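You operate a simulated robot arm through the tools that you are given. There is no shell and no other tool. Be economical: measure what you need, move in short steps, check, and stop when the job is done.

Carry out the task below with a simulated two-armed robot. There is one attempt and no reset: what you move stays moved.

JOB
Take the red lug on the yellow bench top and put it away on the teal bench top. Then open the blue trolley drawer, fetch the medium black tape roll and set it in the inside of the blue trolley drawer, then shut the drawer. Then take the blue-topped block on the tall rack worktop and put it away on the high shelf of the long steel bench. Keep to this order. Set down upright: blue-topped block.
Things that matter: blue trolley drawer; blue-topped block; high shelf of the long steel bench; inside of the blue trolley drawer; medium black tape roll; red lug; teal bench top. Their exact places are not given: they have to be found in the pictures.

It is judged by the outcome, as a careful person would: the job done as asked, and still so three seconds after it is handed in. It fails if anything else is knocked over, pushed out of place, dropped, spilled or broken.

ROBOT AND FRAMES
Two 7-joint arms with two-finger parallel grippers on one trunk, on a base that drives. Base frame: it is fixed to the floor where the robot stands at the start and does not move with it; the origin is under the middle of the robot, x ahead of it, y to its left, z up; the surface under the hand at the start is at about z = 0.86. Lengths are in m, angles in degrees, forces in N, time in s.
The left shoulder is at the start at [0.08, 0.131, 0.947], the right one opposite. With the tool pointing down near the work surface each hand reaches from about 0.4 to 0.86 m from the robot's upright axis, wherever it stands, measured 20 degrees to its own side. Places, roughly: blue trolley drawer [-3.6, 1.1, 0.7]; blue-topped block (5x8x6 cm) [7.6, 6.7, 0.9]; high shelf of the long steel bench (258x13 cm) [3.86, -2.36, 1.32]; inside of the blue trolley drawer [-3.7, 1, 0.7]; medium black tape roll [-0.75, -1.5, 0.75]; teal bench top [0.2, -1.9, 0.9]. Payload 1.57 kg a hand.
The TCP of each hand is the grasp point between the finger pads, 0.03 m short of the fingertips. In the tool frame z runs along the fingers and y along their closing line. Largest opening 0.11 m; finger width 0.024, thickness 0.012; the body of the gripper, 0.048 by 0.112 m, starts 0.078 m behind the TCP.
Orientation is that of the tool frame in the base frame, as a unit quaternion [x, y, z, w]. With the fingers straight down and closing along the base's y, the tool's x points along the base's -x, its y along +y and its z along -z.

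CONTROLS
- The arms move only by the tool arm_command. It takes "left_commands", "right_commands" or both (then of equal length, played together; a hand with none holds still); each is a list of rows, each a list of 7 numbers: the turn, a rotation vector about the tool's x, y, z in degrees, then the shift along the tool's x, y, z in m, then the opening in per cent of the stroke, from 0 (shut) to 100 (fully open). In form: [[ax, ay, az, tx, ty, tz, claw], ...]. A call has 1 to 8 rows; each row is the pose to reach, as a shift and turn from the pose commanded when the call began, along the tool's axes at that moment. Rows are played at 5 a second. More than 0.05 m and 8.6 degrees between two rows, or a gripper value outside its range, and nothing of the call is played. Where a pose cannot be reached the arm comes as near as it can. A force on the tool above 40 N (or 10 N above the force at the start of the call, whichever is more), or a blocked arm, ends the call early, and 0.2 s more pass. The fingers move at their own pace (about 0.108 m/s each) and stop on an object; they squeeze with about 27 N. The grip force told is the motor's: it shows also when the fingers shut on nothing. Time passes only in rows, and 0.2 s behind the last, so rows that repeat a pose let the fingers close. The reply holds the time, the measured pose of the TCP, the force on the tool along the base axes, the opening and the grip force, in the units named above and with some noise, with the torque about the TCP (base axes, N m) and any sound that the robot's microphone picked up, and new pictures: "views" is both (left out), scene, wrist or none (wrist: the cameras of the hands that moved).
- Cameras (640 x 400 px; columns grow to the right, rows downward): "scene" is now at [-0.0616, -0.0339, 1.4328]; the picture's right is [-0.41, -0.91, 0.00], its down [-0.44, 0.19, -0.88] and it looks along [0.80, -0.36, -0.48] (base axes); focal length 253 px, centre (320, 200). "left" rides on the left gripper at [0.07, -0.016, -0.141] in its tool frame; the picture's right is [0.23, 0.97, 0.00], its down [-0.85, 0.20, -0.48] and it looks along [-0.47, 0.11, 0.88] (tool axes); focal length 222 px, centre (320, 200). "right" rides on the right gripper at [0.07, 0.016, -0.141] in its tool frame; the picture's right is [-0.23, 0.97, 0.00], its down [-0.86, -0.20, -0.48] and it looks along [-0.47, -0.11, 0.88] (tool axes); focal length 222 px, centre (320, 200).
- base_move(legs): drives the robot by 1 to 6 legs, each [ahead, left, turn to the left] in m, m and degrees, along the robot's own axes; the way and the turn of a leg run together, so that a leg with both is an arc; at most 1.5 m and 180 degrees a leg. The arms and the cameras ride along, it lands a little off, and it stops where it bumps. It gives what a move gives, and a new picture of the scene camera.
- head_to(pan, tilt): turns the head with the scene camera to pan (to the left, within 109 degrees either way) and tilt (down, from -29 to 69), counted from straight ahead of the robot. It gives what a move gives, and a new picture of the scene camera.
- locate(camera, pixels): for up to 12 pixels [column, row] of the newest picture of that camera ("zoom" is the newest enlarged one), the place [x, y, z] in the base frame of the surface seen there, good to about 0.002 m, but the place of the scene camera against the robot may be out by one fixed shift of up to 0.012 m in any direction. No time passes.
- enlarge(camera, box): a new picture of the part [left, top, right, bottom] of that camera's present view, enlarged. No time passes.
- hand_in(): hands the job in; it is judged then, once.

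Keep the steps short. Do not move on a guess: measure, check each grasp and each placing, and mend mistakes. In all there are 110 turns and 260 pictures (those below and enlarged ones count). Leave the grippers open and the arms clear of the work at the hand-in unless told otherwise, and finish with a single line.

The tools are called after "Call:" by a JSON object that holds its "op" and its "data". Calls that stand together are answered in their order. arm_command: Moves the arms, as the interface text tells. Its arguments: {"type":"object","properties":{"left_commands":{"type":"array","items":{"type":"array","items":{"type":"number"}}},"right_commands":{"type":"array","items":{"type":"array","items":{"type":"number"}}},"views":{"type":"string","enum":["both","scene","wrist","none"]}},"required":[]} The other tools are called the same way: base_move (legs) drives the base; head_to (pan, tilt) turns the head that bears the scene camera; locate (camera, pixels) gives the place of the surface under pixels of a picture; enlarge (camera, box) takes an enlarged picture of a part of a camera's view; hand_in () hands the job in.

At the start:

```text
clock: 0.0
left_position: [0.506, -0.0748, 1.1331]
left_ee_rot: [0.0, 1.0, 0.0, 0.001]
left_force: [-0.6, 0.0, 0.5]
left_ft_torque: [0.0, 0.01, -0.01]
left_finger_gap: 0.1097
left_grasp_force: 0.0
right_position: [0.4451, -0.5521, 1.092]
right_ee_rot: [0.0, 1.0, 0.001, 0.001]
right_force: [0.1, -0.3, 0.6]
right_ft_torque: [0.01, 0.0, 0.01]
right_finger_gap: 0.11
right_grasp_force: 0.0
robot x, y, heading: [-0.0035, 0.0015, -0.2]
head pan, tilt: [-24.1, 28.5]
```

scene: 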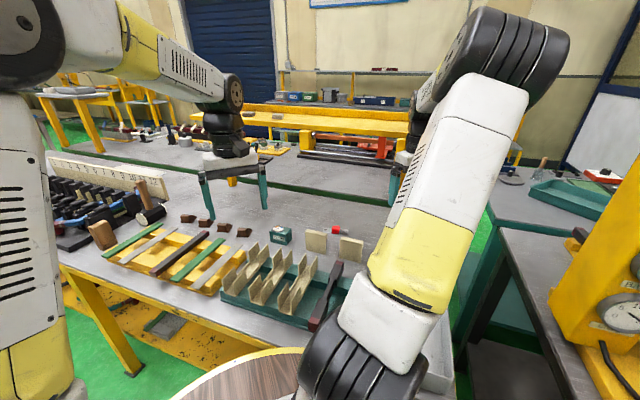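
right: 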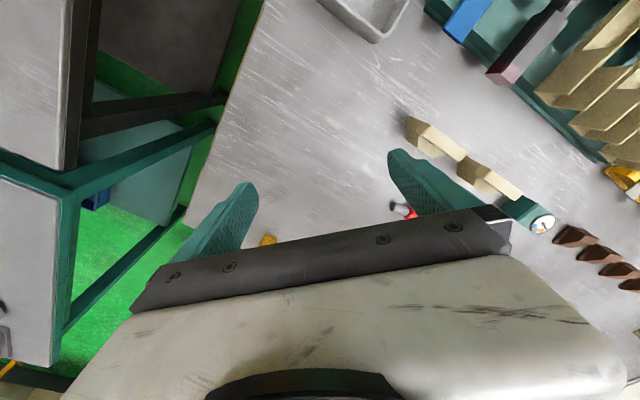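
left: 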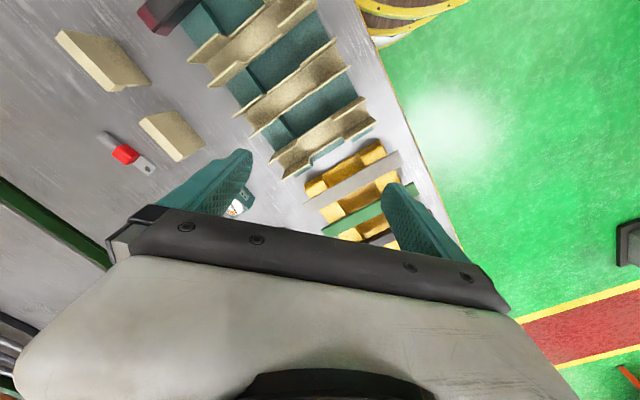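

I see a red-sleeved lug at about (125,155) in the left picture. I measure it and its surroundings.

Call:
{"op": "locate", "data": {"camera": "left", "pixels": [[125, 155], [108, 139], [148, 167], [160, 110], [110, 80], [90, 45], [170, 135], [60, 150], [235, 205]]}}

Call:
{"op": "enlarge", "data": {"camera": "left", "box": [40, 20, 260, 220]}}

Call:
{"op": "head_to", "data": {"pan": -75, "tilt": 25}}

```text
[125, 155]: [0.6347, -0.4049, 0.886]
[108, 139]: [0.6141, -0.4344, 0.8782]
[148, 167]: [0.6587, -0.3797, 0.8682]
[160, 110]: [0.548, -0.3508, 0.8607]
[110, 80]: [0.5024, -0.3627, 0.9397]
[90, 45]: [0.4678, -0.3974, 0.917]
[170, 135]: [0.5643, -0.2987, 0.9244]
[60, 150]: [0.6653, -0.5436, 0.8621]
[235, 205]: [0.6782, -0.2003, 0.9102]
```

```text
2.00 times, centred on (150, 120) of left
```

zoom: 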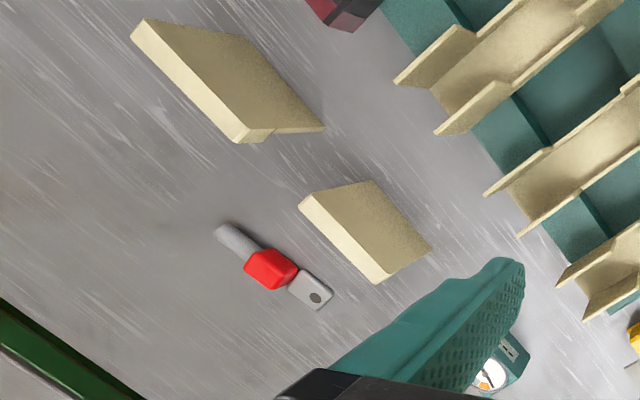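

```text
clock: 1.2
left_position: [0.5065, -0.0743, 1.1337]
left_ee_rot: [0.0, 1.0, 0.001, 0.0]
left_force: [-0.7, -0.6, 0.4]
left_ft_torque: [0.02, -0.01, 0.01]
left_finger_gap: 0.1103
left_grasp_force: 0.1
right_position: [0.4442, -0.5523, 1.0924]
right_ee_rot: [0.0, 1.0, 0.0, 0.0]
right_force: [0.3, 0.2, -0.3]
right_ft_torque: [-0.01, -0.03, -0.02]
right_finger_gap: 0.1099
right_grasp_force: 0.1
robot x, y, heading: [0.0032, -0.0011, 0.0]
head pan, tilt: [-75.0, 25.0]
```

scene: 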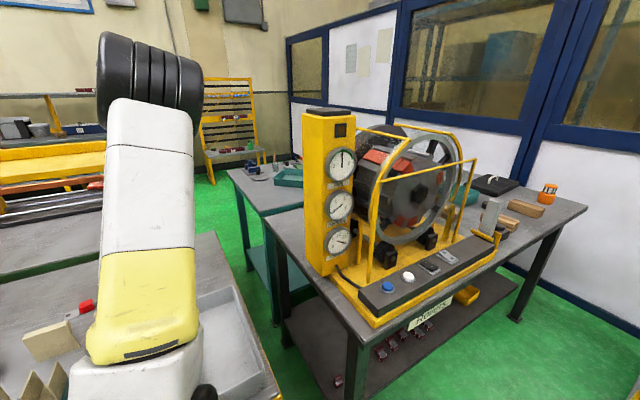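

The red lug stands at about (0.635,-0.405). I measure the benches to the right and the clearance around the lug.

Call:
{"op": "locate", "data": {"camera": "scene", "pixels": [[240, 172], [275, 200], [290, 178], [300, 215], [335, 310], [560, 205], [480, 185], [525, 210], [580, 210], [370, 335], [548, 190], [425, 260]]}}

Call:
{"op": "locate", "data": {"camera": "left", "pixels": [[154, 120], [168, 137], [180, 150], [184, 160], [141, 122], [150, 140], [120, 145], [128, 163], [137, 152], [133, 145], [115, 155]]}}

Call:
{"op": "enlarge", "data": {"camera": "scene", "box": [200, 100, 360, 260]}}

Call:
{"op": "enlarge", "data": {"camera": "right", "box": [340, 100, 560, 260]}}

```text
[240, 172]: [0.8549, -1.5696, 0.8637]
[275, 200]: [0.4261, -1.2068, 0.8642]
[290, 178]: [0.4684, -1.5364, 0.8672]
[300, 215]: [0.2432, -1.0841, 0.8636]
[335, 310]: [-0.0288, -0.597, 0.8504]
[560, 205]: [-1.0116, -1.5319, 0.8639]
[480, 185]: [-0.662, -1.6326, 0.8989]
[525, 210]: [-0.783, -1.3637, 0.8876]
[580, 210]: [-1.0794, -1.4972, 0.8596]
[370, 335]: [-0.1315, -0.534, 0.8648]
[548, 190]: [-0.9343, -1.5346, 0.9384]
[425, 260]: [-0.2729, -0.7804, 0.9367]
```

```text
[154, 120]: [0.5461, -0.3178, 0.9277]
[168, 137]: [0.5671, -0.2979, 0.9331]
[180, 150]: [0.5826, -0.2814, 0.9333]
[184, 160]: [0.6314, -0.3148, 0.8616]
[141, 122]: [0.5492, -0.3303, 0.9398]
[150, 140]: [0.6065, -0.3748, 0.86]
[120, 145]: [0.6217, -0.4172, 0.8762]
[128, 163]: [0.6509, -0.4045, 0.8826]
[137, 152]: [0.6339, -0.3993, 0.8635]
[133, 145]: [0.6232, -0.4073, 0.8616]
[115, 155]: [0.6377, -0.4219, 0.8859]
```

```text
2.50 times, centred on (280, 180) of scene
```

zoom: 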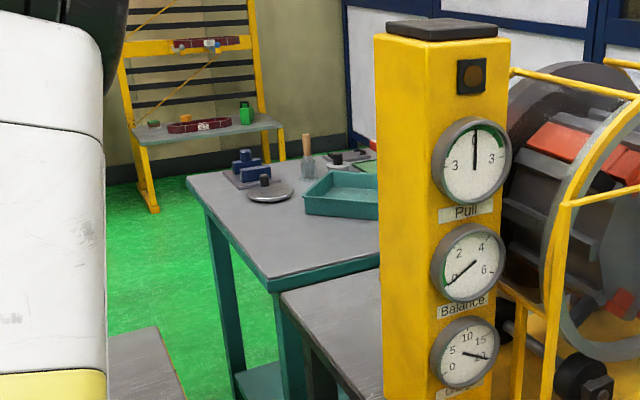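

```text
2.50 times, centred on (450, 180) of right
```

zoom: 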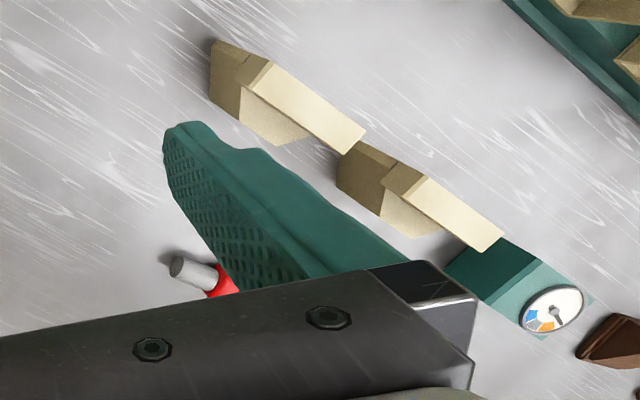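

The lug axis lies about 51° from x. I bring the right hand above it, turning 51°, staying high.

Call:
{"op": "arm_command", "data": {"right_commands": [[0, 0, -8.5, -0.032, 0.0235, 0.01, 60], [0, 0, -17, -0.064, 0.047, 0.02, 60], [0, 0, -25.5, -0.0965, 0.0705, 0.03, 60], [0, 0, -34, -0.129, 0.094, 0.04, 60], [0, 0, -42.5, -0.161, 0.1175, 0.05, 60], [0, 0, -51, -0.193, 0.141, 0.06, 60], [0, 0, -51, -0.193, 0.141, 0.06, 60]], "views": "wrist"}}

Call:
{"op": "head_to", "data": {"pan": -40, "tilt": 45}}

```text
clock: 2.8
left_position: [0.5075, -0.0751, 1.1338]
left_ee_rot: [0.0, 1.0, -0.001, 0.0]
left_force: [0.7, -0.5, 0.2]
left_ft_torque: [-0.02, 0.0, 0.01]
left_finger_gap: 0.11
left_grasp_force: 0.1
right_position: [0.6383, -0.4079, 1.0314]
right_ee_rot: [-0.432, 0.902, 0.001, 0.0]
right_force: [0.3, -0.8, 0.6]
right_ft_torque: [0.02, 0.04, 0.02]
right_finger_gap: 0.0659
right_grasp_force: 0.1
robot x, y, heading: [0.0009, -0.0005, -0.1]
head pan, tilt: [-75.0, 25.0]
```

right: 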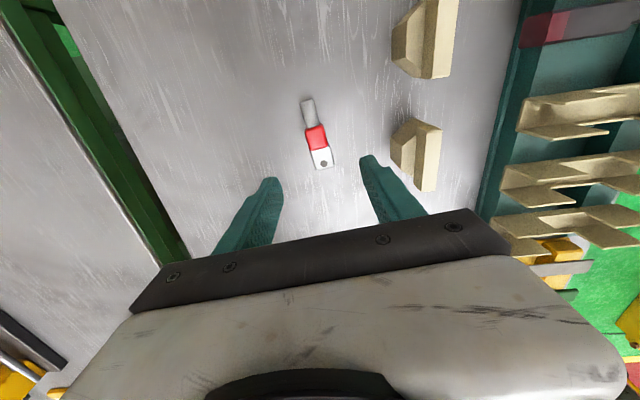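

```text
clock: 3.8
left_position: [0.5068, -0.0743, 1.1336]
left_ee_rot: [0.0, 1.0, 0.0, 0.0]
left_force: [-0.2, 0.5, 0.7]
left_ft_torque: [0.0, -0.01, -0.01]
left_finger_gap: 0.11
left_grasp_force: 0.0
right_position: [0.6372, -0.4081, 1.0331]
right_ee_rot: [-0.431, 0.902, 0.0, 0.0]
right_force: [-0.7, -0.4, 0.6]
right_ft_torque: [-0.02, 0.01, -0.01]
right_finger_gap: 0.0661
right_grasp_force: 0.0
robot x, y, heading: [-0.0008, -0.0036, 0.0]
head pan, tilt: [-40.0, 45.0]
```

scene: 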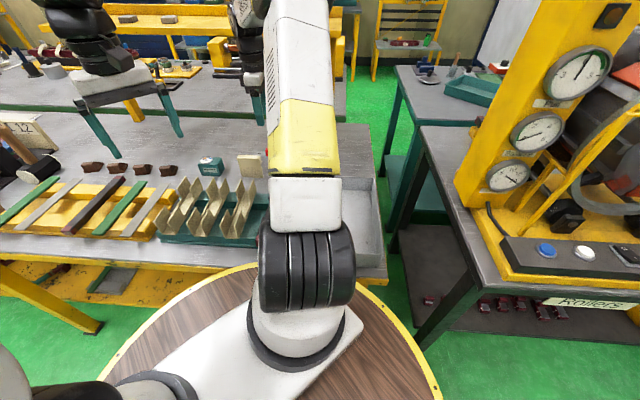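

The lug is at (316,137) in the wrist view. I measure it there.

Call:
{"op": "locate", "data": {"camera": "right", "pixels": [[316, 136], [306, 139], [327, 135], [307, 103], [323, 165], [318, 148], [313, 128], [300, 150], [395, 165]]}}

Call:
{"op": "enlarge", "data": {"camera": "right", "box": [240, 80, 440, 220]}}

```text
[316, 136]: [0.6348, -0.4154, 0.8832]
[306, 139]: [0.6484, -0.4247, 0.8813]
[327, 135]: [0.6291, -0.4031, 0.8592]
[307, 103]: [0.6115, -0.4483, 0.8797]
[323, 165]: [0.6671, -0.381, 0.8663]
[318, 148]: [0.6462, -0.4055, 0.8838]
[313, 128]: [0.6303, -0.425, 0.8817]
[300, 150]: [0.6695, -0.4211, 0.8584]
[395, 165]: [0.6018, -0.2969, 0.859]
```

```text
2.86 times, centred on (340, 150) of right
```

zoom: 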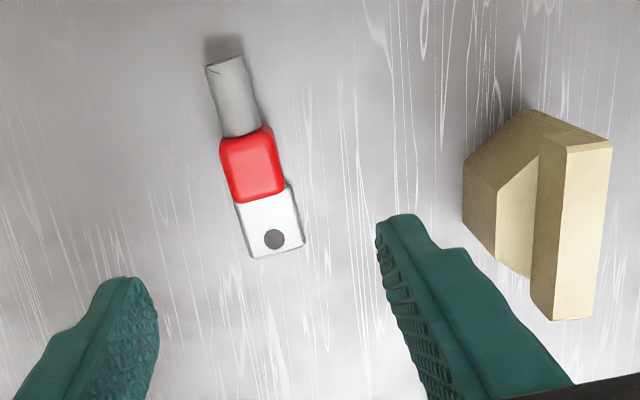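

Aligned to about 1°. I go down with the tips just above the bench (TCP z≈0.891) and close.

Call:
{"op": "arm_command", "data": {"right_commands": [[0, 0, 0, 0.005, -0.005, 0.045, 60], [0, 0, 0, 0.005, -0.005, 0.09, 60], [0, 0, 0, 0.005, -0.005, 0.12, 60], [0, 0, 0, 0.005, -0.005, 0.141, 60], [0, 0, 0, 0.005, -0.005, 0.141, 0], [0, 0, 0, 0.005, -0.005, 0.141, 0], [0, 0, 0, 0.005, -0.005, 0.141, 0]], "views": "wrist"}}

```text
clock: 5.4
left_position: [0.5074, -0.0733, 1.1336]
left_ee_rot: [-0.001, 1.0, 0.001, 0.0]
left_force: [0.3, 1.1, -0.3]
left_ft_torque: [-0.03, -0.01, 0.0]
left_finger_gap: 0.11
left_grasp_force: 0.1
right_position: [0.6383, -0.4187, 0.8903]
right_ee_rot: [-0.43, 0.903, 0.0, -0.001]
right_force: [-1.8, 0.8, 2.3]
right_ft_torque: [0.1, -0.06, 0.06]
right_finger_gap: 0.025
right_grasp_force: 27.5
robot x, y, heading: [0.0039, -0.0009, 0.0]
head pan, tilt: [-40.0, 45.0]
```

right: 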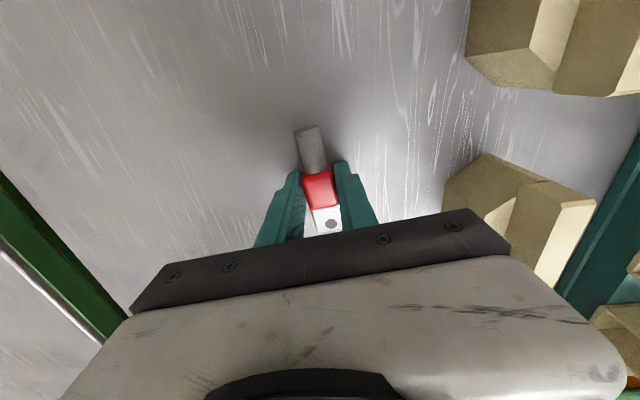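

Gap 25 mm with 27 N: held. I lift it and draw it in, and also lift the left hand a bit nearer later.

Call:
{"op": "arm_command", "data": {"right_commands": [[0, 0, 0, 0, 0, -0.045, 0], [0, 0, 0, 0, 0, -0.09, 0], [0, 0, 0, 0, 0, -0.135, 0], [0, 0, 0, 0, 0, -0.18, 0], [0, 0, 0, 0.03, 0.023, -0.21, 0], [0, 0, 0, 0.06, 0.045, -0.24, 0], [0, 0, 0, 0.09, 0.068, -0.25, 0], [0, 0, 0, 0.12, 0.09, -0.25, 0]], "views": "wrist"}}

Call:
{"op": "head_to", "data": {"pan": -60, "tilt": 55}}

```text
clock: 7.2
left_position: [0.5071, -0.0736, 1.133]
left_ee_rot: [0.0, 1.0, 0.001, -0.001]
left_force: [0.2, 0.0, -0.1]
left_ft_torque: [0.0, 0.04, 0.0]
left_finger_gap: 0.1097
left_grasp_force: 0.1
right_position: [0.4897, -0.4543, 1.1405]
right_ee_rot: [-0.431, 0.902, -0.001, 0.0]
right_force: [-0.4, 0.3, -1.0]
right_ft_torque: [-0.02, 0.03, -0.01]
right_finger_gap: 0.0252
right_grasp_force: 26.7
robot x, y, heading: [0.0014, -0.0016, -0.3]
head pan, tilt: [-40.0, 45.0]
```

right: 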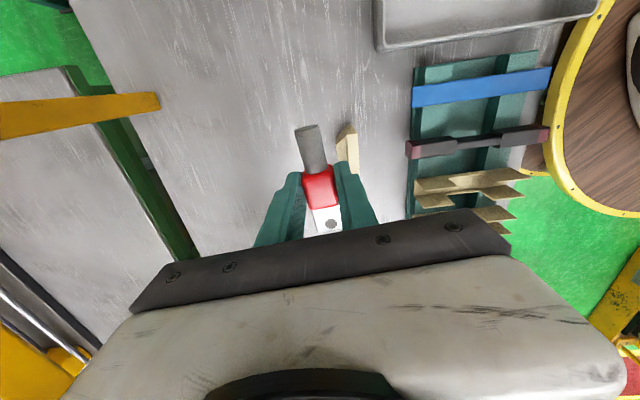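

```text
clock: 8.0
left_position: [0.5076, -0.0747, 1.1332]
left_ee_rot: [0.0, 1.0, 0.0, -0.001]
left_force: [0.1, -0.7, -0.8]
left_ft_torque: [0.01, 0.0, 0.02]
left_finger_gap: 0.1098
left_grasp_force: 0.0
right_position: [0.491, -0.455, 1.1391]
right_ee_rot: [-0.43, 0.903, -0.001, 0.0]
right_force: [-0.5, -0.5, -0.8]
right_ft_torque: [0.01, -0.02, 0.01]
right_finger_gap: 0.0251
right_grasp_force: 26.9
robot x, y, heading: [0.0014, 0.0008, 0.0]
head pan, tilt: [-60.0, 55.0]
```

scene: 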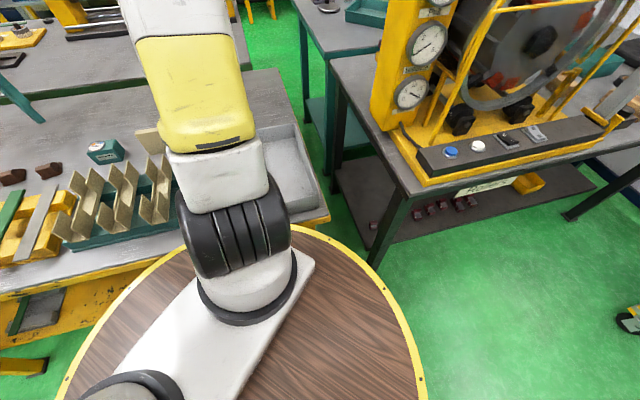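

Now I map the geometry: bench corners, the round disc (robot's own base?), the aisle.

Call:
{"op": "locate", "data": {"camera": "scene", "pixels": [[390, 290], [345, 240], [425, 190], [405, 185], [335, 62], [325, 55], [300, 5], [275, 70], [325, 205], [315, 130], [350, 210], [620, 150]]}}

Call:
{"op": "head_to", "data": {"pan": -100, "tilt": 30}}

```text
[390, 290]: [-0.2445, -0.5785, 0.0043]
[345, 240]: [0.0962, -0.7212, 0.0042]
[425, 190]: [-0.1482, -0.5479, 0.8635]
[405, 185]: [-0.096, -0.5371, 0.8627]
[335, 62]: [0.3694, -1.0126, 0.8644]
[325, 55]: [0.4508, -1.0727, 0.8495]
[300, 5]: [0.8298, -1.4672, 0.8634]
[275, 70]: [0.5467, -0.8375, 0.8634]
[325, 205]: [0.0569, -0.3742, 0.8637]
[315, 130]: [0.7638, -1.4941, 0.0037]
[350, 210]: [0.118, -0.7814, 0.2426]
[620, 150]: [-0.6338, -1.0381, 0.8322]
```

```text
clock: 9.1
left_position: [0.5059, -0.0746, 1.1336]
left_ee_rot: [0.0, 1.0, -0.001, 0.001]
left_force: [-0.1, 0.6, -0.1]
left_ft_torque: [0.01, -0.02, -0.01]
left_finger_gap: 0.11
left_grasp_force: 0.1
right_position: [0.4908, -0.4563, 1.1398]
right_ee_rot: [-0.431, 0.902, 0.001, 0.0]
right_force: [-0.3, -0.3, 0.1]
right_ft_torque: [-0.02, 0.04, 0.01]
right_finger_gap: 0.025
right_grasp_force: 26.6
robot x, y, heading: [-0.0005, -0.0006, -0.1]
head pan, tilt: [-100.0, 30.0]
```

scene: 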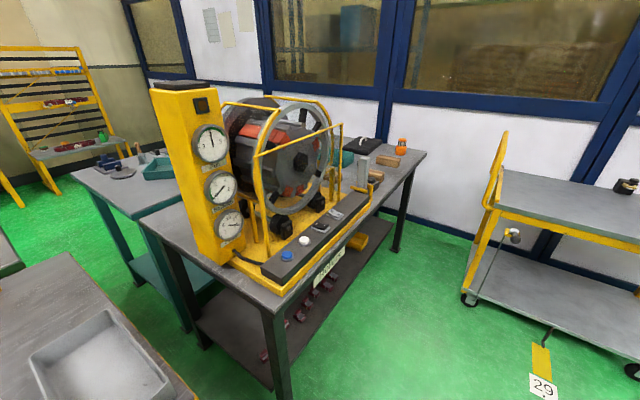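

The room is turned about 45° to my frame, and the gap between the yellow and machine benches (~0.23 m) is too small to pass. I look around to find a route.

Call:
{"op": "head_to", "data": {"pan": -20, "tilt": 15}}

Call:
{"op": "locate", "data": {"camera": "scene", "pixels": [[520, 250], [560, 150], [500, 120], [470, 150], [620, 160], [400, 165], [320, 120], [260, 190], [180, 180], [120, 180], [60, 200], [450, 100]]}}

Call:
{"op": "head_to", "data": {"pan": 40, "tilt": 20}}

Call:
{"op": "head_to", "data": {"pan": 100, "tilt": 20}}

```text
clock: 10.6
left_position: [0.5063, -0.0745, 1.1326]
left_ee_rot: [-0.001, 1.0, 0.0, 0.0]
left_force: [-0.9, -0.1, -0.7]
left_ft_torque: [0.01, 0.02, 0.01]
left_finger_gap: 0.11
left_grasp_force: 0.0
right_position: [0.4913, -0.4556, 1.1407]
right_ee_rot: [-0.431, 0.903, 0.001, 0.0]
right_force: [0.6, 0.0, -1.1]
right_ft_torque: [0.0, -0.03, 0.0]
right_finger_gap: 0.0251
right_grasp_force: 26.3
robot x, y, heading: [-0.0027, -0.0008, -0.3]
head pan, tilt: [-20.0, 15.0]
```

scene: 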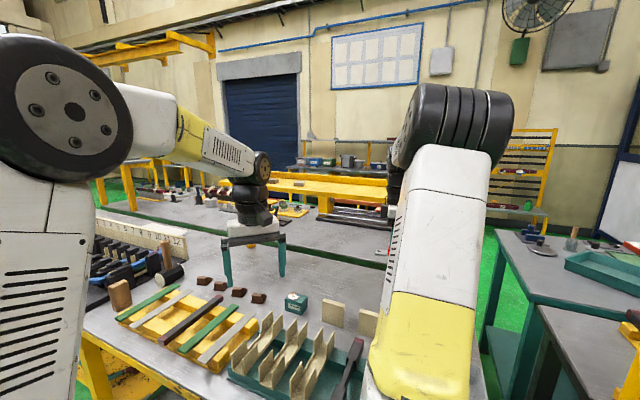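

```text
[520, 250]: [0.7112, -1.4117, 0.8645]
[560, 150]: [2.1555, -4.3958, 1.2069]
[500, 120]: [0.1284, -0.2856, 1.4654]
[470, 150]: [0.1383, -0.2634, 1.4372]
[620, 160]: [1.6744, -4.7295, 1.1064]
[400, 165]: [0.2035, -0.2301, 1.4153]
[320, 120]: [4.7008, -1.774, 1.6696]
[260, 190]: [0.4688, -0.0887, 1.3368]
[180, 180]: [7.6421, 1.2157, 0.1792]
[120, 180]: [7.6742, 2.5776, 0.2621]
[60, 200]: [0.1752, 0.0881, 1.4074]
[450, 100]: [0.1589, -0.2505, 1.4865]
```

```text
clock: 11.9
left_position: [0.5062, -0.0738, 1.1334]
left_ee_rot: [0.0, 1.0, 0.0, 0.0]
left_force: [-0.4, 0.2, 0.6]
left_ft_torque: [0.0, -0.02, 0.02]
left_finger_gap: 0.1101
left_grasp_force: 0.1
right_position: [0.4913, -0.4549, 1.1407]
right_ee_rot: [-0.431, 0.902, 0.0, 0.0]
right_force: [-0.1, -0.2, -0.8]
right_ft_torque: [0.0, 0.02, 0.01]
right_finger_gap: 0.025
right_grasp_force: 27.1
robot x, y, heading: [0.0009, 0.0029, 0.2]
head pan, tilt: [40.0, 20.0]
```

scene: 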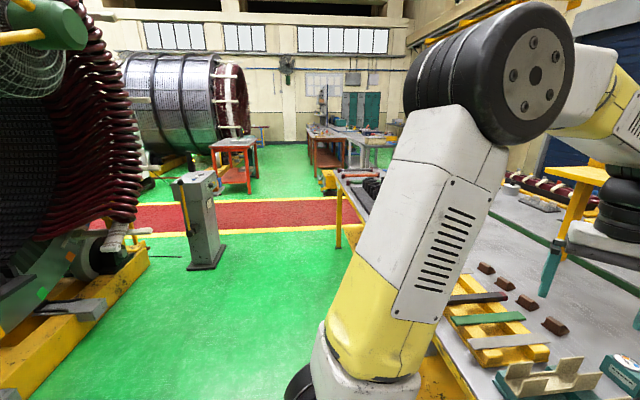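

```text
clock: 13.2
left_position: [0.5051, -0.0752, 1.1335]
left_ee_rot: [0.0, 1.0, 0.0, 0.0]
left_force: [0.4, 0.5, -0.6]
left_ft_torque: [0.04, 0.01, 0.0]
left_finger_gap: 0.1099
left_grasp_force: 0.0
right_position: [0.4915, -0.4551, 1.1397]
right_ee_rot: [-0.43, 0.903, 0.0, 0.0]
right_force: [0.3, 0.1, -0.6]
right_ft_torque: [0.01, 0.01, -0.01]
right_finger_gap: 0.025
right_grasp_force: 26.6
robot x, y, heading: [-0.0004, 0.0007, 0.1]
head pan, tilt: [100.0, 20.0]
```

scene: 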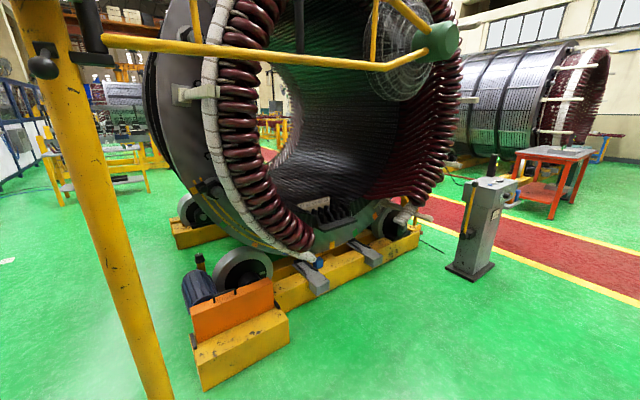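

I check the right-hand side: the floor between the machine bench, windows and teal bench.

Call:
{"op": "head_to", "data": {"pan": -109, "tilt": 20}}

Call:
{"op": "locate", "data": {"camera": "scene", "pixels": [[370, 210], [300, 130], [390, 225], [420, 230], [340, 280], [230, 270], [480, 300], [440, 180], [340, 120], [300, 120], [540, 230], [560, 390]]}}

Call:
{"op": "head_to", "data": {"pan": -52, "tilt": 30}}

Call:
{"op": "locate", "data": {"camera": "scene", "pixels": [[340, 110], [300, 100], [290, 60], [330, 160], [380, 190], [370, 150], [270, 130], [350, 90], [250, 110], [330, 60], [400, 160], [310, 130]]}}

```text
clock: 16.3
left_position: [0.5064, -0.0752, 1.1329]
left_ee_rot: [0.0, 1.0, 0.0, 0.0]
left_force: [0.0, -0.9, 0.1]
left_ft_torque: [-0.01, 0.02, 0.01]
left_finger_gap: 0.1101
left_grasp_force: 0.0
right_position: [0.4915, -0.4562, 1.1411]
right_ee_rot: [-0.431, 0.902, -0.001, 0.0]
right_force: [0.4, 0.0, 0.4]
right_ft_torque: [0.01, -0.02, 0.01]
right_finger_gap: 0.0252
right_grasp_force: 27.1
robot x, y, heading: [-0.0033, 0.0023, -0.0]
head pan, tilt: [-108.9, 20.0]
```

scene: 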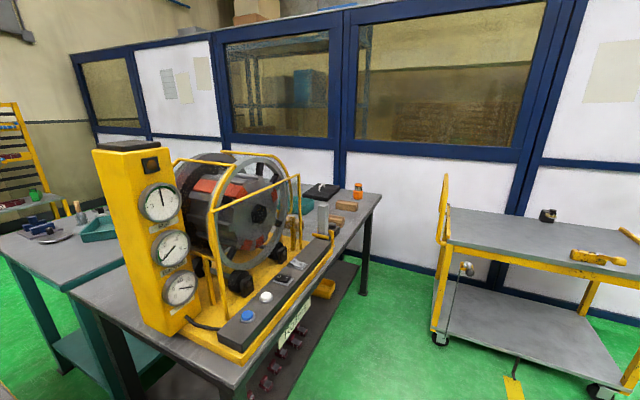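

```text
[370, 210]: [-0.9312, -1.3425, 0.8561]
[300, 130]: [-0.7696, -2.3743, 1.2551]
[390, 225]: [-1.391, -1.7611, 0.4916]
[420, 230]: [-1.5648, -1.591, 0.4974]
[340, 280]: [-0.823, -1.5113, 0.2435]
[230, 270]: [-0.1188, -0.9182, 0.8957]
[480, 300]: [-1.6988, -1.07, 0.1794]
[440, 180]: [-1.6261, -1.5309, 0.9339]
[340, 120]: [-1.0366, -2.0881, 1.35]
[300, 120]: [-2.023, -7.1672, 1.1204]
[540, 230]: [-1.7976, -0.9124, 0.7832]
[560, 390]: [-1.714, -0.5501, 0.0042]
```

```text
clock: 17.5
left_position: [0.5066, -0.0755, 1.1342]
left_ee_rot: [0.0, 1.0, 0.0, 0.001]
left_force: [0.9, 0.2, 0.1]
left_ft_torque: [-0.03, 0.01, -0.01]
left_finger_gap: 0.1103
left_grasp_force: 0.0
right_position: [0.4903, -0.4556, 1.1408]
right_ee_rot: [-0.43, 0.903, 0.0, 0.0]
right_force: [-0.1, 0.3, -0.8]
right_ft_torque: [0.01, 0.01, 0.0]
right_finger_gap: 0.0251
right_grasp_force: 27.0
robot x, y, heading: [0.0016, 0.0012, -0.0]
head pan, tilt: [-52.0, 30.0]
```

scene: 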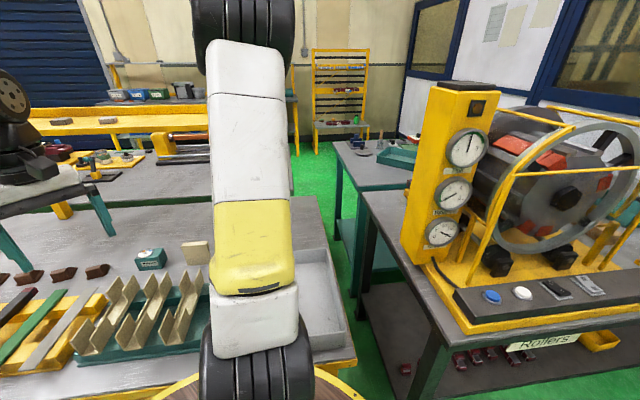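

```text
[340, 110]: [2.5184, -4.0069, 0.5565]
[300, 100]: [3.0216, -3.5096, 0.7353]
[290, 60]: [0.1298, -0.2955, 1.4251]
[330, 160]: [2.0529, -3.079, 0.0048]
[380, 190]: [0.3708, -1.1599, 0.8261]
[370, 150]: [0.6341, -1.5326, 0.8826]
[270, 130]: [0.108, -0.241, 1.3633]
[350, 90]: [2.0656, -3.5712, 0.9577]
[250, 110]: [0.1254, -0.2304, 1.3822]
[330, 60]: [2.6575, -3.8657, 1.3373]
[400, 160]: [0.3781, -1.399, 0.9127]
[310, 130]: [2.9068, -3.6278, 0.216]
```

The map in room axes (u=(x+y)/√2, v=(x−y)/√2): the teal bench must be reached from behind, going round the far end of the yellow bench. I measure that end.

Call:
{"op": "head_to", "data": {"pan": 38, "tilt": 18}}

Call:
{"op": "locate", "data": {"camera": "scene", "pixels": [[350, 195], [340, 230], [370, 190], [365, 180], [300, 200], [340, 255], [200, 280], [245, 200], [330, 155], [250, 150], [120, 230], [290, 240]]}}

Call:
{"op": "head_to", "data": {"pan": 4, "tilt": 12}}

Call:
{"op": "locate", "data": {"camera": "scene", "pixels": [[250, 195], [300, 195], [350, 195], [400, 195], [450, 195], [500, 195], [300, 170], [350, 170], [400, 170], [450, 170], [550, 195], [350, 220]]}}

```text
clock: 19.2
left_position: [0.5061, -0.0743, 1.1332]
left_ee_rot: [0.0, 1.0, 0.0, 0.001]
left_force: [-0.1, 0.0, -0.1]
left_ft_torque: [0.0, 0.02, 0.02]
left_finger_gap: 0.11
left_grasp_force: 0.1
right_position: [0.4915, -0.4564, 1.1408]
right_ee_rot: [-0.43, 0.903, 0.001, -0.001]
right_force: [-0.7, 0.8, -1.3]
right_ft_torque: [0.0, 0.02, 0.02]
right_finger_gap: 0.025
right_grasp_force: 27.1
robot x, y, heading: [0.0005, -0.0015, 0.1]
head pan, tilt: [38.0, 18.0]
```

scene: 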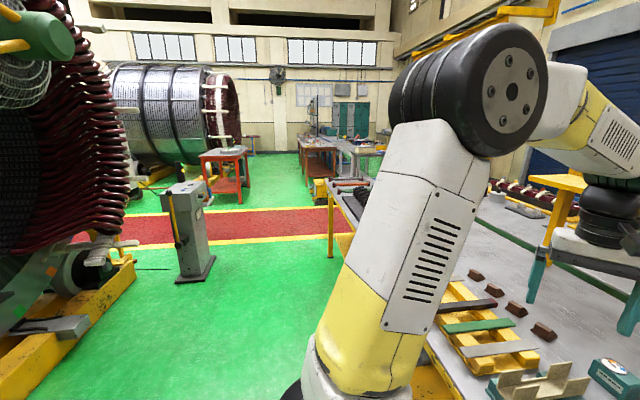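

```text
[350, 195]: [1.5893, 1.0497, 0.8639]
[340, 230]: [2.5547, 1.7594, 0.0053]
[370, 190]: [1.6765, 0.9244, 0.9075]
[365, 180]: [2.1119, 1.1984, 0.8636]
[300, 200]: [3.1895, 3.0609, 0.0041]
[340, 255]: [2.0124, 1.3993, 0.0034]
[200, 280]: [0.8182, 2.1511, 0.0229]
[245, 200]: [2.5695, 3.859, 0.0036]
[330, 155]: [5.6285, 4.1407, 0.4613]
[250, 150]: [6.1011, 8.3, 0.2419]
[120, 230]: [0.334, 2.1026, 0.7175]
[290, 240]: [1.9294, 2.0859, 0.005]
```

```text
clock: 20.2
left_position: [0.5066, -0.0748, 1.1335]
left_ee_rot: [0.001, 1.0, 0.0, 0.0]
left_force: [0.4, 1.1, 0.1]
left_ft_torque: [0.0, 0.02, 0.02]
left_finger_gap: 0.1099
left_grasp_force: 0.0
right_position: [0.4911, -0.4541, 1.1406]
right_ee_rot: [-0.431, 0.902, 0.0, 0.0]
right_force: [0.1, 0.5, -1.1]
right_ft_torque: [-0.02, -0.01, -0.02]
right_finger_gap: 0.0251
right_grasp_force: 27.5
robot x, y, heading: [0.0018, 0.0018, 0.0]
head pan, tilt: [4.0, 12.0]
```

scene: 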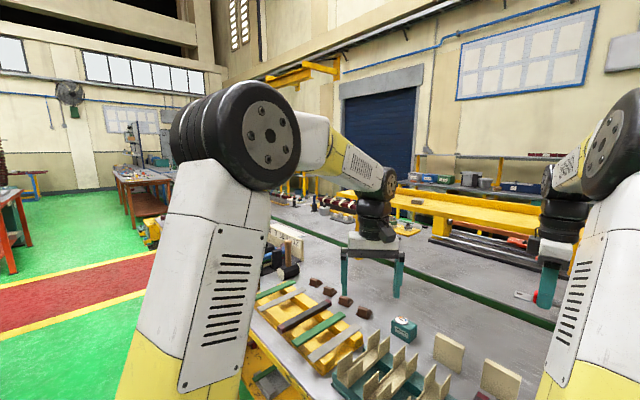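

```text
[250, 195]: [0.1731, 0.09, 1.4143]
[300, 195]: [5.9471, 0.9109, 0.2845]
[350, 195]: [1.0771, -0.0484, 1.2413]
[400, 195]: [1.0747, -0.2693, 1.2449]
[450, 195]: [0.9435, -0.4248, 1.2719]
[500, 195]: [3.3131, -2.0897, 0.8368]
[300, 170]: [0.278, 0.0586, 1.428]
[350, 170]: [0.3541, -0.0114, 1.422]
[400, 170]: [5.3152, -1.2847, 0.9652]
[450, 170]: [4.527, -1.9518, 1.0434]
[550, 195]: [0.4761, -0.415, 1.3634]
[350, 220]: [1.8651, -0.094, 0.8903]
```

The yellow bench ends at u≈2.4, with open floor past it. I back off slightly while turning 45° left, then drive along its front.

Call:
{"op": "base_move", "data": {"legs": [[-0.12, 0.12, 45], [1.4, 0, 0]]}}

Call:
{"op": "head_to", "data": {"pan": 0, "tilt": 25}}

Call:
{"op": "head_to", "data": {"pan": -50, "tilt": 25}}

```text
clock: 29.4
left_position: [1.3098, 1.3385, 1.1331]
left_ee_rot: [-0.363, 0.932, 0.0, 0.0]
left_force: [-0.1, -0.5, 0.0]
left_ft_torque: [-0.02, 0.06, -0.02]
left_finger_gap: 0.1101
left_grasp_force: 0.1
right_position: [1.5558, 1.0477, 1.1419]
right_ee_rot: [0.729, -0.685, 0.0, 0.0]
right_force: [0.7, 0.1, 0.0]
right_ft_torque: [0.01, -0.02, 0.02]
right_finger_gap: 0.0253
right_grasp_force: 27.0
robot x, y, heading: [0.8861, 1.051, 42.6]
head pan, tilt: [4.0, 12.0]
```

scene: 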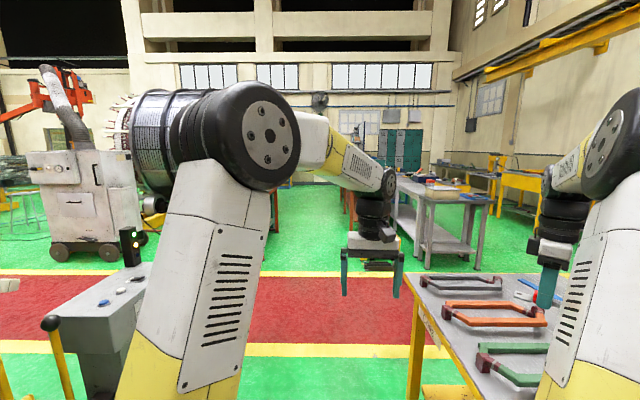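

```text
clock: 30.1
left_position: [1.3096, 1.3403, 1.134]
left_ee_rot: [-0.362, 0.932, -0.001, 0.001]
left_force: [-0.7, -0.4, -0.8]
left_ft_torque: [0.0, -0.02, 0.0]
left_finger_gap: 0.1098
left_grasp_force: 0.1
right_position: [1.5553, 1.049, 1.1398]
right_ee_rot: [0.728, -0.685, -0.001, 0.0]
right_force: [-0.4, -0.2, -0.7]
right_ft_torque: [0.01, 0.02, -0.04]
right_finger_gap: 0.025
right_grasp_force: 27.3
robot x, y, heading: [0.886, 1.0532, 42.6]
head pan, tilt: [0.0, 25.0]
```

scene: 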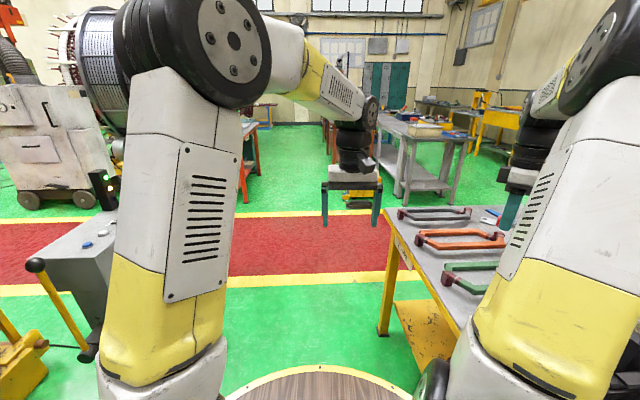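

```text
clock: 31.3
left_position: [1.3092, 1.3399, 1.1333]
left_ee_rot: [-0.362, 0.932, 0.0, 0.0]
left_force: [-0.6, 0.4, 0.7]
left_ft_torque: [-0.03, -0.03, 0.03]
left_finger_gap: 0.11
left_grasp_force: 0.1
right_position: [1.556, 1.0488, 1.1401]
right_ee_rot: [0.728, -0.685, 0.0, 0.0]
right_force: [-0.6, 0.6, -0.8]
right_ft_torque: [-0.03, 0.0, 0.01]
right_finger_gap: 0.0251
right_grasp_force: 27.5
robot x, y, heading: [0.8863, 1.0536, 42.4]
head pan, tilt: [-50.0, 25.0]
```

scene: 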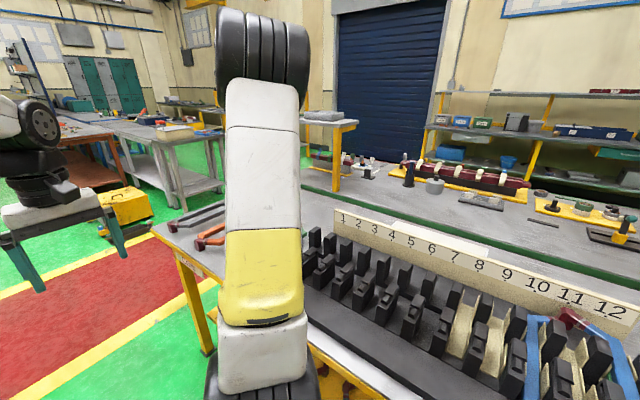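

I check the round disc seen at the bottom: is it fixed to the floor or part of the robot? Also measure the bench end and the way beyond.

Call:
{"op": "head_to", "data": {"pan": -10, "tilt": 45}}

Call:
{"op": "locate", "data": {"camera": "scene", "pixels": [[300, 250], [330, 250], [270, 260], [250, 275], [360, 265], [340, 300], [400, 200], [350, 240], [380, 270]]}}

```text
clock: 32.4
left_position: [1.3101, 1.339, 1.134]
left_ee_rot: [-0.363, 0.932, 0.0, 0.0]
left_force: [0.4, -0.2, 0.3]
left_ft_torque: [0.01, -0.04, 0.0]
left_finger_gap: 0.1097
left_grasp_force: 0.1
right_position: [1.556, 1.0487, 1.141]
right_ee_rot: [0.728, -0.686, 0.0, 0.001]
right_force: [0.1, 0.2, -0.3]
right_ft_torque: [0.01, -0.02, 0.02]
right_finger_gap: 0.0251
right_grasp_force: 27.4
robot x, y, heading: [0.8832, 1.0527, 42.3]
head pan, tilt: [-10.0, 45.0]
```

scene: 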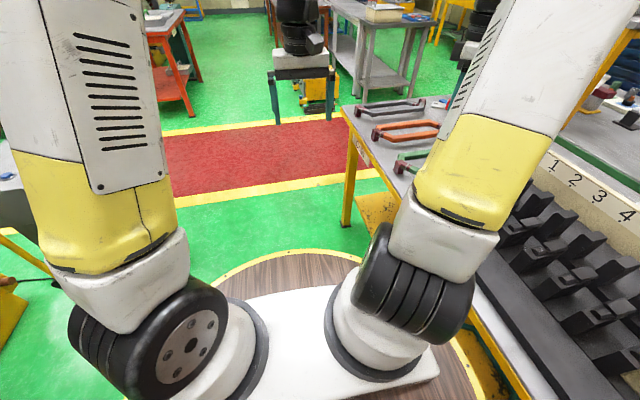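

```text
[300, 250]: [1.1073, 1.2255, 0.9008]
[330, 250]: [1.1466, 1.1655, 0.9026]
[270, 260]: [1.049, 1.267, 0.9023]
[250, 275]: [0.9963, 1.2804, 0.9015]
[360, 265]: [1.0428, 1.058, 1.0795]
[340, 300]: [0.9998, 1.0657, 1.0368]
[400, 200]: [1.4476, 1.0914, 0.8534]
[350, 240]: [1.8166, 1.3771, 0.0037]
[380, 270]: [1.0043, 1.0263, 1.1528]
```

The disc is part of the robot (radius ≈0.29 at z 0.90); clearance is good. I drive on past the bench end.

Call:
{"op": "base_move", "data": {"legs": [[0.9, 0.0, 0], [0.9, 0.0, 2.5]]}}

Call:
{"op": "head_to", "data": {"pan": -60, "tilt": 25}}

Call:
{"op": "head_to", "data": {"pan": -105, "tilt": 25}}

```text
clock: 41.5
left_position: [2.6323, 2.585, 1.1329]
left_ee_rot: [-0.376, 0.926, 0.0, 0.0]
left_force: [0.7, 0.4, 0.4]
left_ft_torque: [-0.02, -0.02, 0.0]
left_finger_gap: 0.1099
left_grasp_force: 0.1
right_position: [2.8874, 2.3018, 1.1409]
right_ee_rot: [0.739, -0.674, 0.0, 0.0]
right_force: [-0.3, 0.0, -0.3]
right_ft_torque: [0.0, 0.03, 0.0]
right_finger_gap: 0.025
right_grasp_force: 26.8
robot x, y, heading: [2.2173, 2.2878, 44.2]
head pan, tilt: [-10.0, 45.0]
```

scene: 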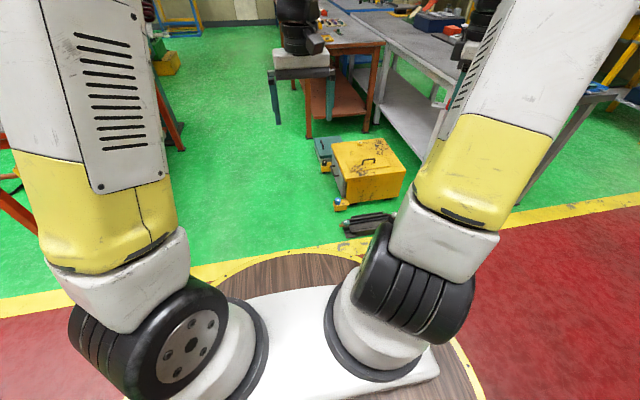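

```text
clock: 42.7
left_position: [2.6331, 2.585, 1.1333]
left_ee_rot: [-0.377, 0.926, -0.001, 0.0]
left_force: [0.1, 0.0, -0.5]
left_ft_torque: [0.0, -0.01, 0.0]
left_finger_gap: 0.1099
left_grasp_force: 0.2
right_position: [2.8873, 2.3019, 1.1411]
right_ee_rot: [0.739, -0.674, 0.0, 0.0]
right_force: [-0.2, 0.2, -1.3]
right_ft_torque: [0.04, -0.03, 0.02]
right_finger_gap: 0.0252
right_grasp_force: 27.1
robot x, y, heading: [2.2188, 2.2851, 44.0]
head pan, tilt: [-60.0, 25.0]
```

scene: 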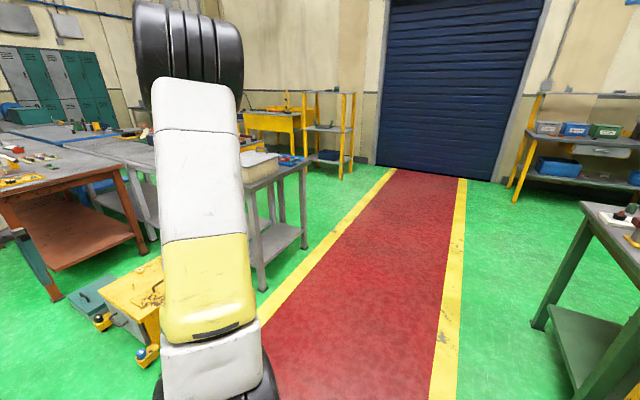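

```text
clock: 43.8
left_position: [2.6337, 2.5866, 1.1325]
left_ee_rot: [-0.376, 0.927, 0.0, 0.0]
left_force: [-1.0, 0.4, -0.2]
left_ft_torque: [0.02, 0.0, -0.01]
left_finger_gap: 0.1101
left_grasp_force: 0.0
right_position: [2.8871, 2.3021, 1.14]
right_ee_rot: [0.739, -0.674, 0.0, 0.0]
right_force: [-0.8, 0.7, -1.2]
right_ft_torque: [-0.01, 0.01, -0.03]
right_finger_gap: 0.025
right_grasp_force: 27.2
robot x, y, heading: [2.2172, 2.2845, 44.3]
head pan, tilt: [-105.0, 25.0]
```

scene: 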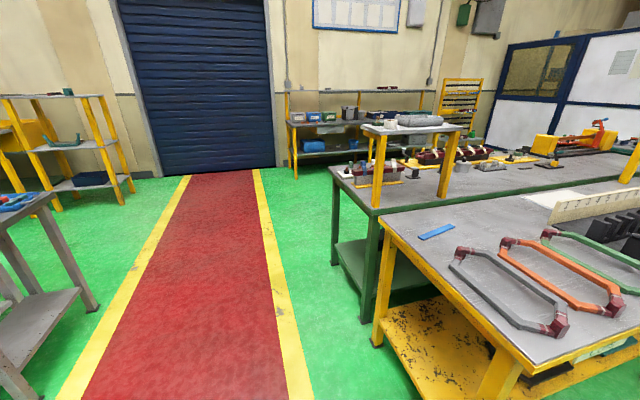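

Clear lane along +v. I measure the benches' ends and then turn right 90° and drive.

Call:
{"op": "locate", "data": {"camera": "scene", "pixels": [[380, 222], [333, 172], [372, 210], [340, 260], [290, 170], [297, 140], [262, 200], [60, 200], [95, 300], [540, 150], [370, 135], [440, 95]]}}

Call:
{"op": "base_move", "data": {"legs": [[0, 0, -89], [1.3, 0, 0]]}}

```text
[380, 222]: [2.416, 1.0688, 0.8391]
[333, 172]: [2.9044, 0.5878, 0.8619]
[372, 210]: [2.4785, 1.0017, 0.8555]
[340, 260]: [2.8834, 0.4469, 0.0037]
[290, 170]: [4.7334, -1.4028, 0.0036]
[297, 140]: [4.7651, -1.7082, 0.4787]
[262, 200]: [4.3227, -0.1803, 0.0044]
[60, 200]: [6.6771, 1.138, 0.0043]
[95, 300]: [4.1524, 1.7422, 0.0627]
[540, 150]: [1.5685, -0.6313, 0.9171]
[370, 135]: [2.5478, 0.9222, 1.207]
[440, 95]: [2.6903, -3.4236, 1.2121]
```

```text
clock: 54.2
left_position: [3.397, 0.9022, 1.1332]
left_ee_rot: [0.405, 0.915, 0.0, -0.001]
left_force: [0.3, -0.1, 0.3]
left_ft_torque: [0.01, -0.02, 0.0]
left_finger_gap: 0.1097
left_grasp_force: 0.2
right_position: [3.1039, 0.6573, 1.1412]
right_ee_rot: [-0.029, 1.0, 0.0, 0.0]
right_force: [0.2, -0.5, -0.6]
right_ft_torque: [0.02, 0.0, 0.0]
right_finger_gap: 0.0253
right_grasp_force: 27.6
robot x, y, heading: [3.112, 1.325, -47.8]
head pan, tilt: [-105.0, 25.0]
```

scene: 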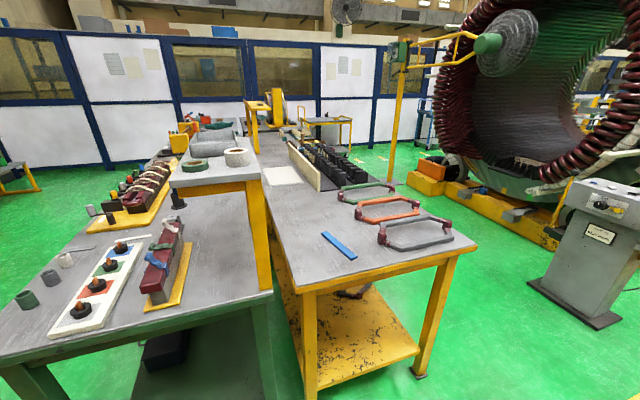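

Good. I drive on to v≈2.5, then turn right to face −u.

Call:
{"op": "base_move", "data": {"legs": [[1.25, 0, 2]]}}

Call:
{"op": "head_to", "data": {"pan": -90, "tilt": 25}}

Call:
{"op": "locate", "data": {"camera": "scene", "pixels": [[320, 300], [320, 250], [320, 220], [420, 250], [500, 300], [450, 190], [380, 190], [560, 250], [250, 250], [200, 250], [150, 250], [420, 180]]}}

```text
clock: 60.5
left_position: [4.2442, 0.0053, 1.1336]
left_ee_rot: [0.395, 0.919, 0.001, 0.0]
left_force: [0.2, -0.9, 0.0]
left_ft_torque: [-0.01, 0.0, -0.02]
left_finger_gap: 0.1099
left_grasp_force: 0.0
right_position: [3.9568, -0.2467, 1.1398]
right_ee_rot: [-0.04, 0.999, 0.0, 0.0]
right_force: [-0.6, -1.1, -0.2]
right_ft_torque: [0.01, -0.01, 0.0]
right_finger_gap: 0.025
right_grasp_force: 26.9
robot x, y, heading: [3.9457, 0.4231, -46.7]
head pan, tilt: [-105.0, 25.0]
```

scene: 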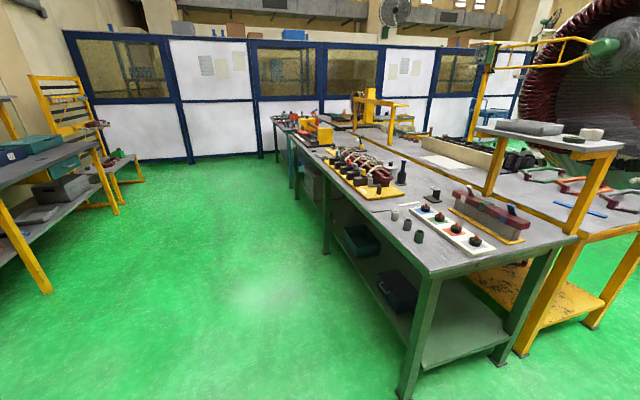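

```text
clock: 61.2
left_position: [4.2447, 0.0037, 1.1338]
left_ee_rot: [0.396, 0.918, 0.0, 0.0]
left_force: [0.1, 0.6, 0.0]
left_ft_torque: [0.0, 0.04, -0.01]
left_finger_gap: 0.1099
left_grasp_force: 0.1
right_position: [3.9564, -0.2454, 1.1405]
right_ee_rot: [-0.039, 0.999, 0.0, 0.0]
right_force: [-1.2, -0.2, -0.9]
right_ft_torque: [0.02, 0.01, 0.0]
right_finger_gap: 0.0251
right_grasp_force: 27.3
robot x, y, heading: [3.9538, 0.4205, -46.5]
head pan, tilt: [-90.0, 25.0]
```

scene: 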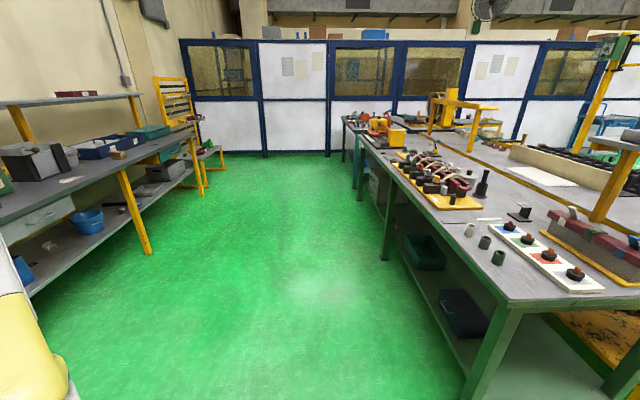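

```text
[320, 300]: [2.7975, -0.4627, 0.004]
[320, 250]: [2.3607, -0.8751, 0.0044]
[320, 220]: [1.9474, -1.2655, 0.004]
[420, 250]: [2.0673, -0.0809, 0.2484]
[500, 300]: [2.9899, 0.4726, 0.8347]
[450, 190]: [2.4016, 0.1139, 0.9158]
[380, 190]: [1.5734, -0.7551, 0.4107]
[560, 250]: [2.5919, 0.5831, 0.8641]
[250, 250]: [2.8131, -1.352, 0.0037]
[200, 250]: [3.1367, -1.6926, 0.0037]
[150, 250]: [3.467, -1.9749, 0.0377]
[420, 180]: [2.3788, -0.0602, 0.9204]
```

A wide clear aisle leads to the teal bench (far end around (350,120)). I turn right 88° and drive along it.

Call:
{"op": "base_move", "data": {"legs": [[0, 0, -88.3], [1.45, 0, 0], [1.35, 0, 0]]}}

Call:
{"op": "head_to", "data": {"pan": -35, "tilt": 35}}

```text
clock: 78.4
left_position: [1.4728, -1.7144, 1.1334]
left_ee_rot: [0.935, 0.356, 0.0, 0.0]
left_force: [0.2, -0.6, -0.2]
left_ft_torque: [-0.01, -0.03, -0.01]
left_finger_gap: 0.1102
left_grasp_force: 0.0
right_position: [1.2318, -1.4203, 1.1397]
right_ee_rot: [0.691, 0.723, -0.001, 0.0]
right_force: [-0.3, 0.7, -0.6]
right_ft_torque: [0.0, -0.01, -0.02]
right_finger_gap: 0.0251
right_grasp_force: 27.4
robot x, y, heading: [1.9015, -1.437, -138.5]
head pan, tilt: [-90.0, 25.0]
```

scene: 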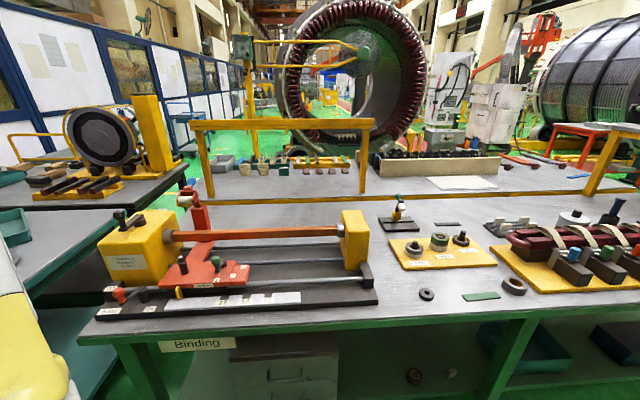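

```text
clock: 79.7
left_position: [1.4734, -1.716, 1.1329]
left_ee_rot: [0.935, 0.354, 0.0, 0.0]
left_force: [-0.7, 0.4, -0.7]
left_ft_torque: [0.01, 0.04, -0.01]
left_finger_gap: 0.1101
left_grasp_force: 0.0
right_position: [1.2315, -1.4186, 1.1416]
right_ee_rot: [0.691, 0.723, -0.001, 0.0]
right_force: [-0.2, 0.0, -0.4]
right_ft_torque: [0.02, -0.01, 0.01]
right_finger_gap: 0.0253
right_grasp_force: 27.2
robot x, y, heading: [1.9035, -1.4356, -138.6]
head pan, tilt: [-35.0, 35.0]
```

scene: 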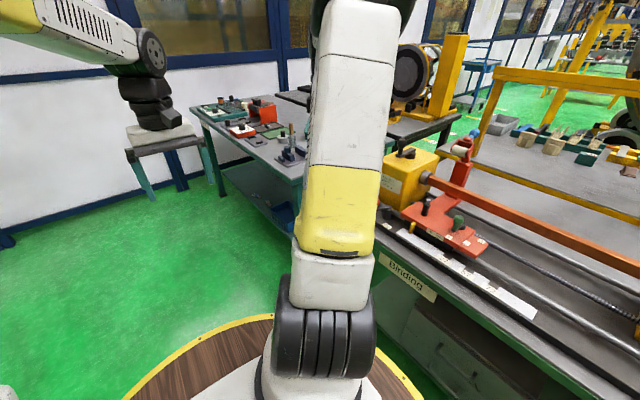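

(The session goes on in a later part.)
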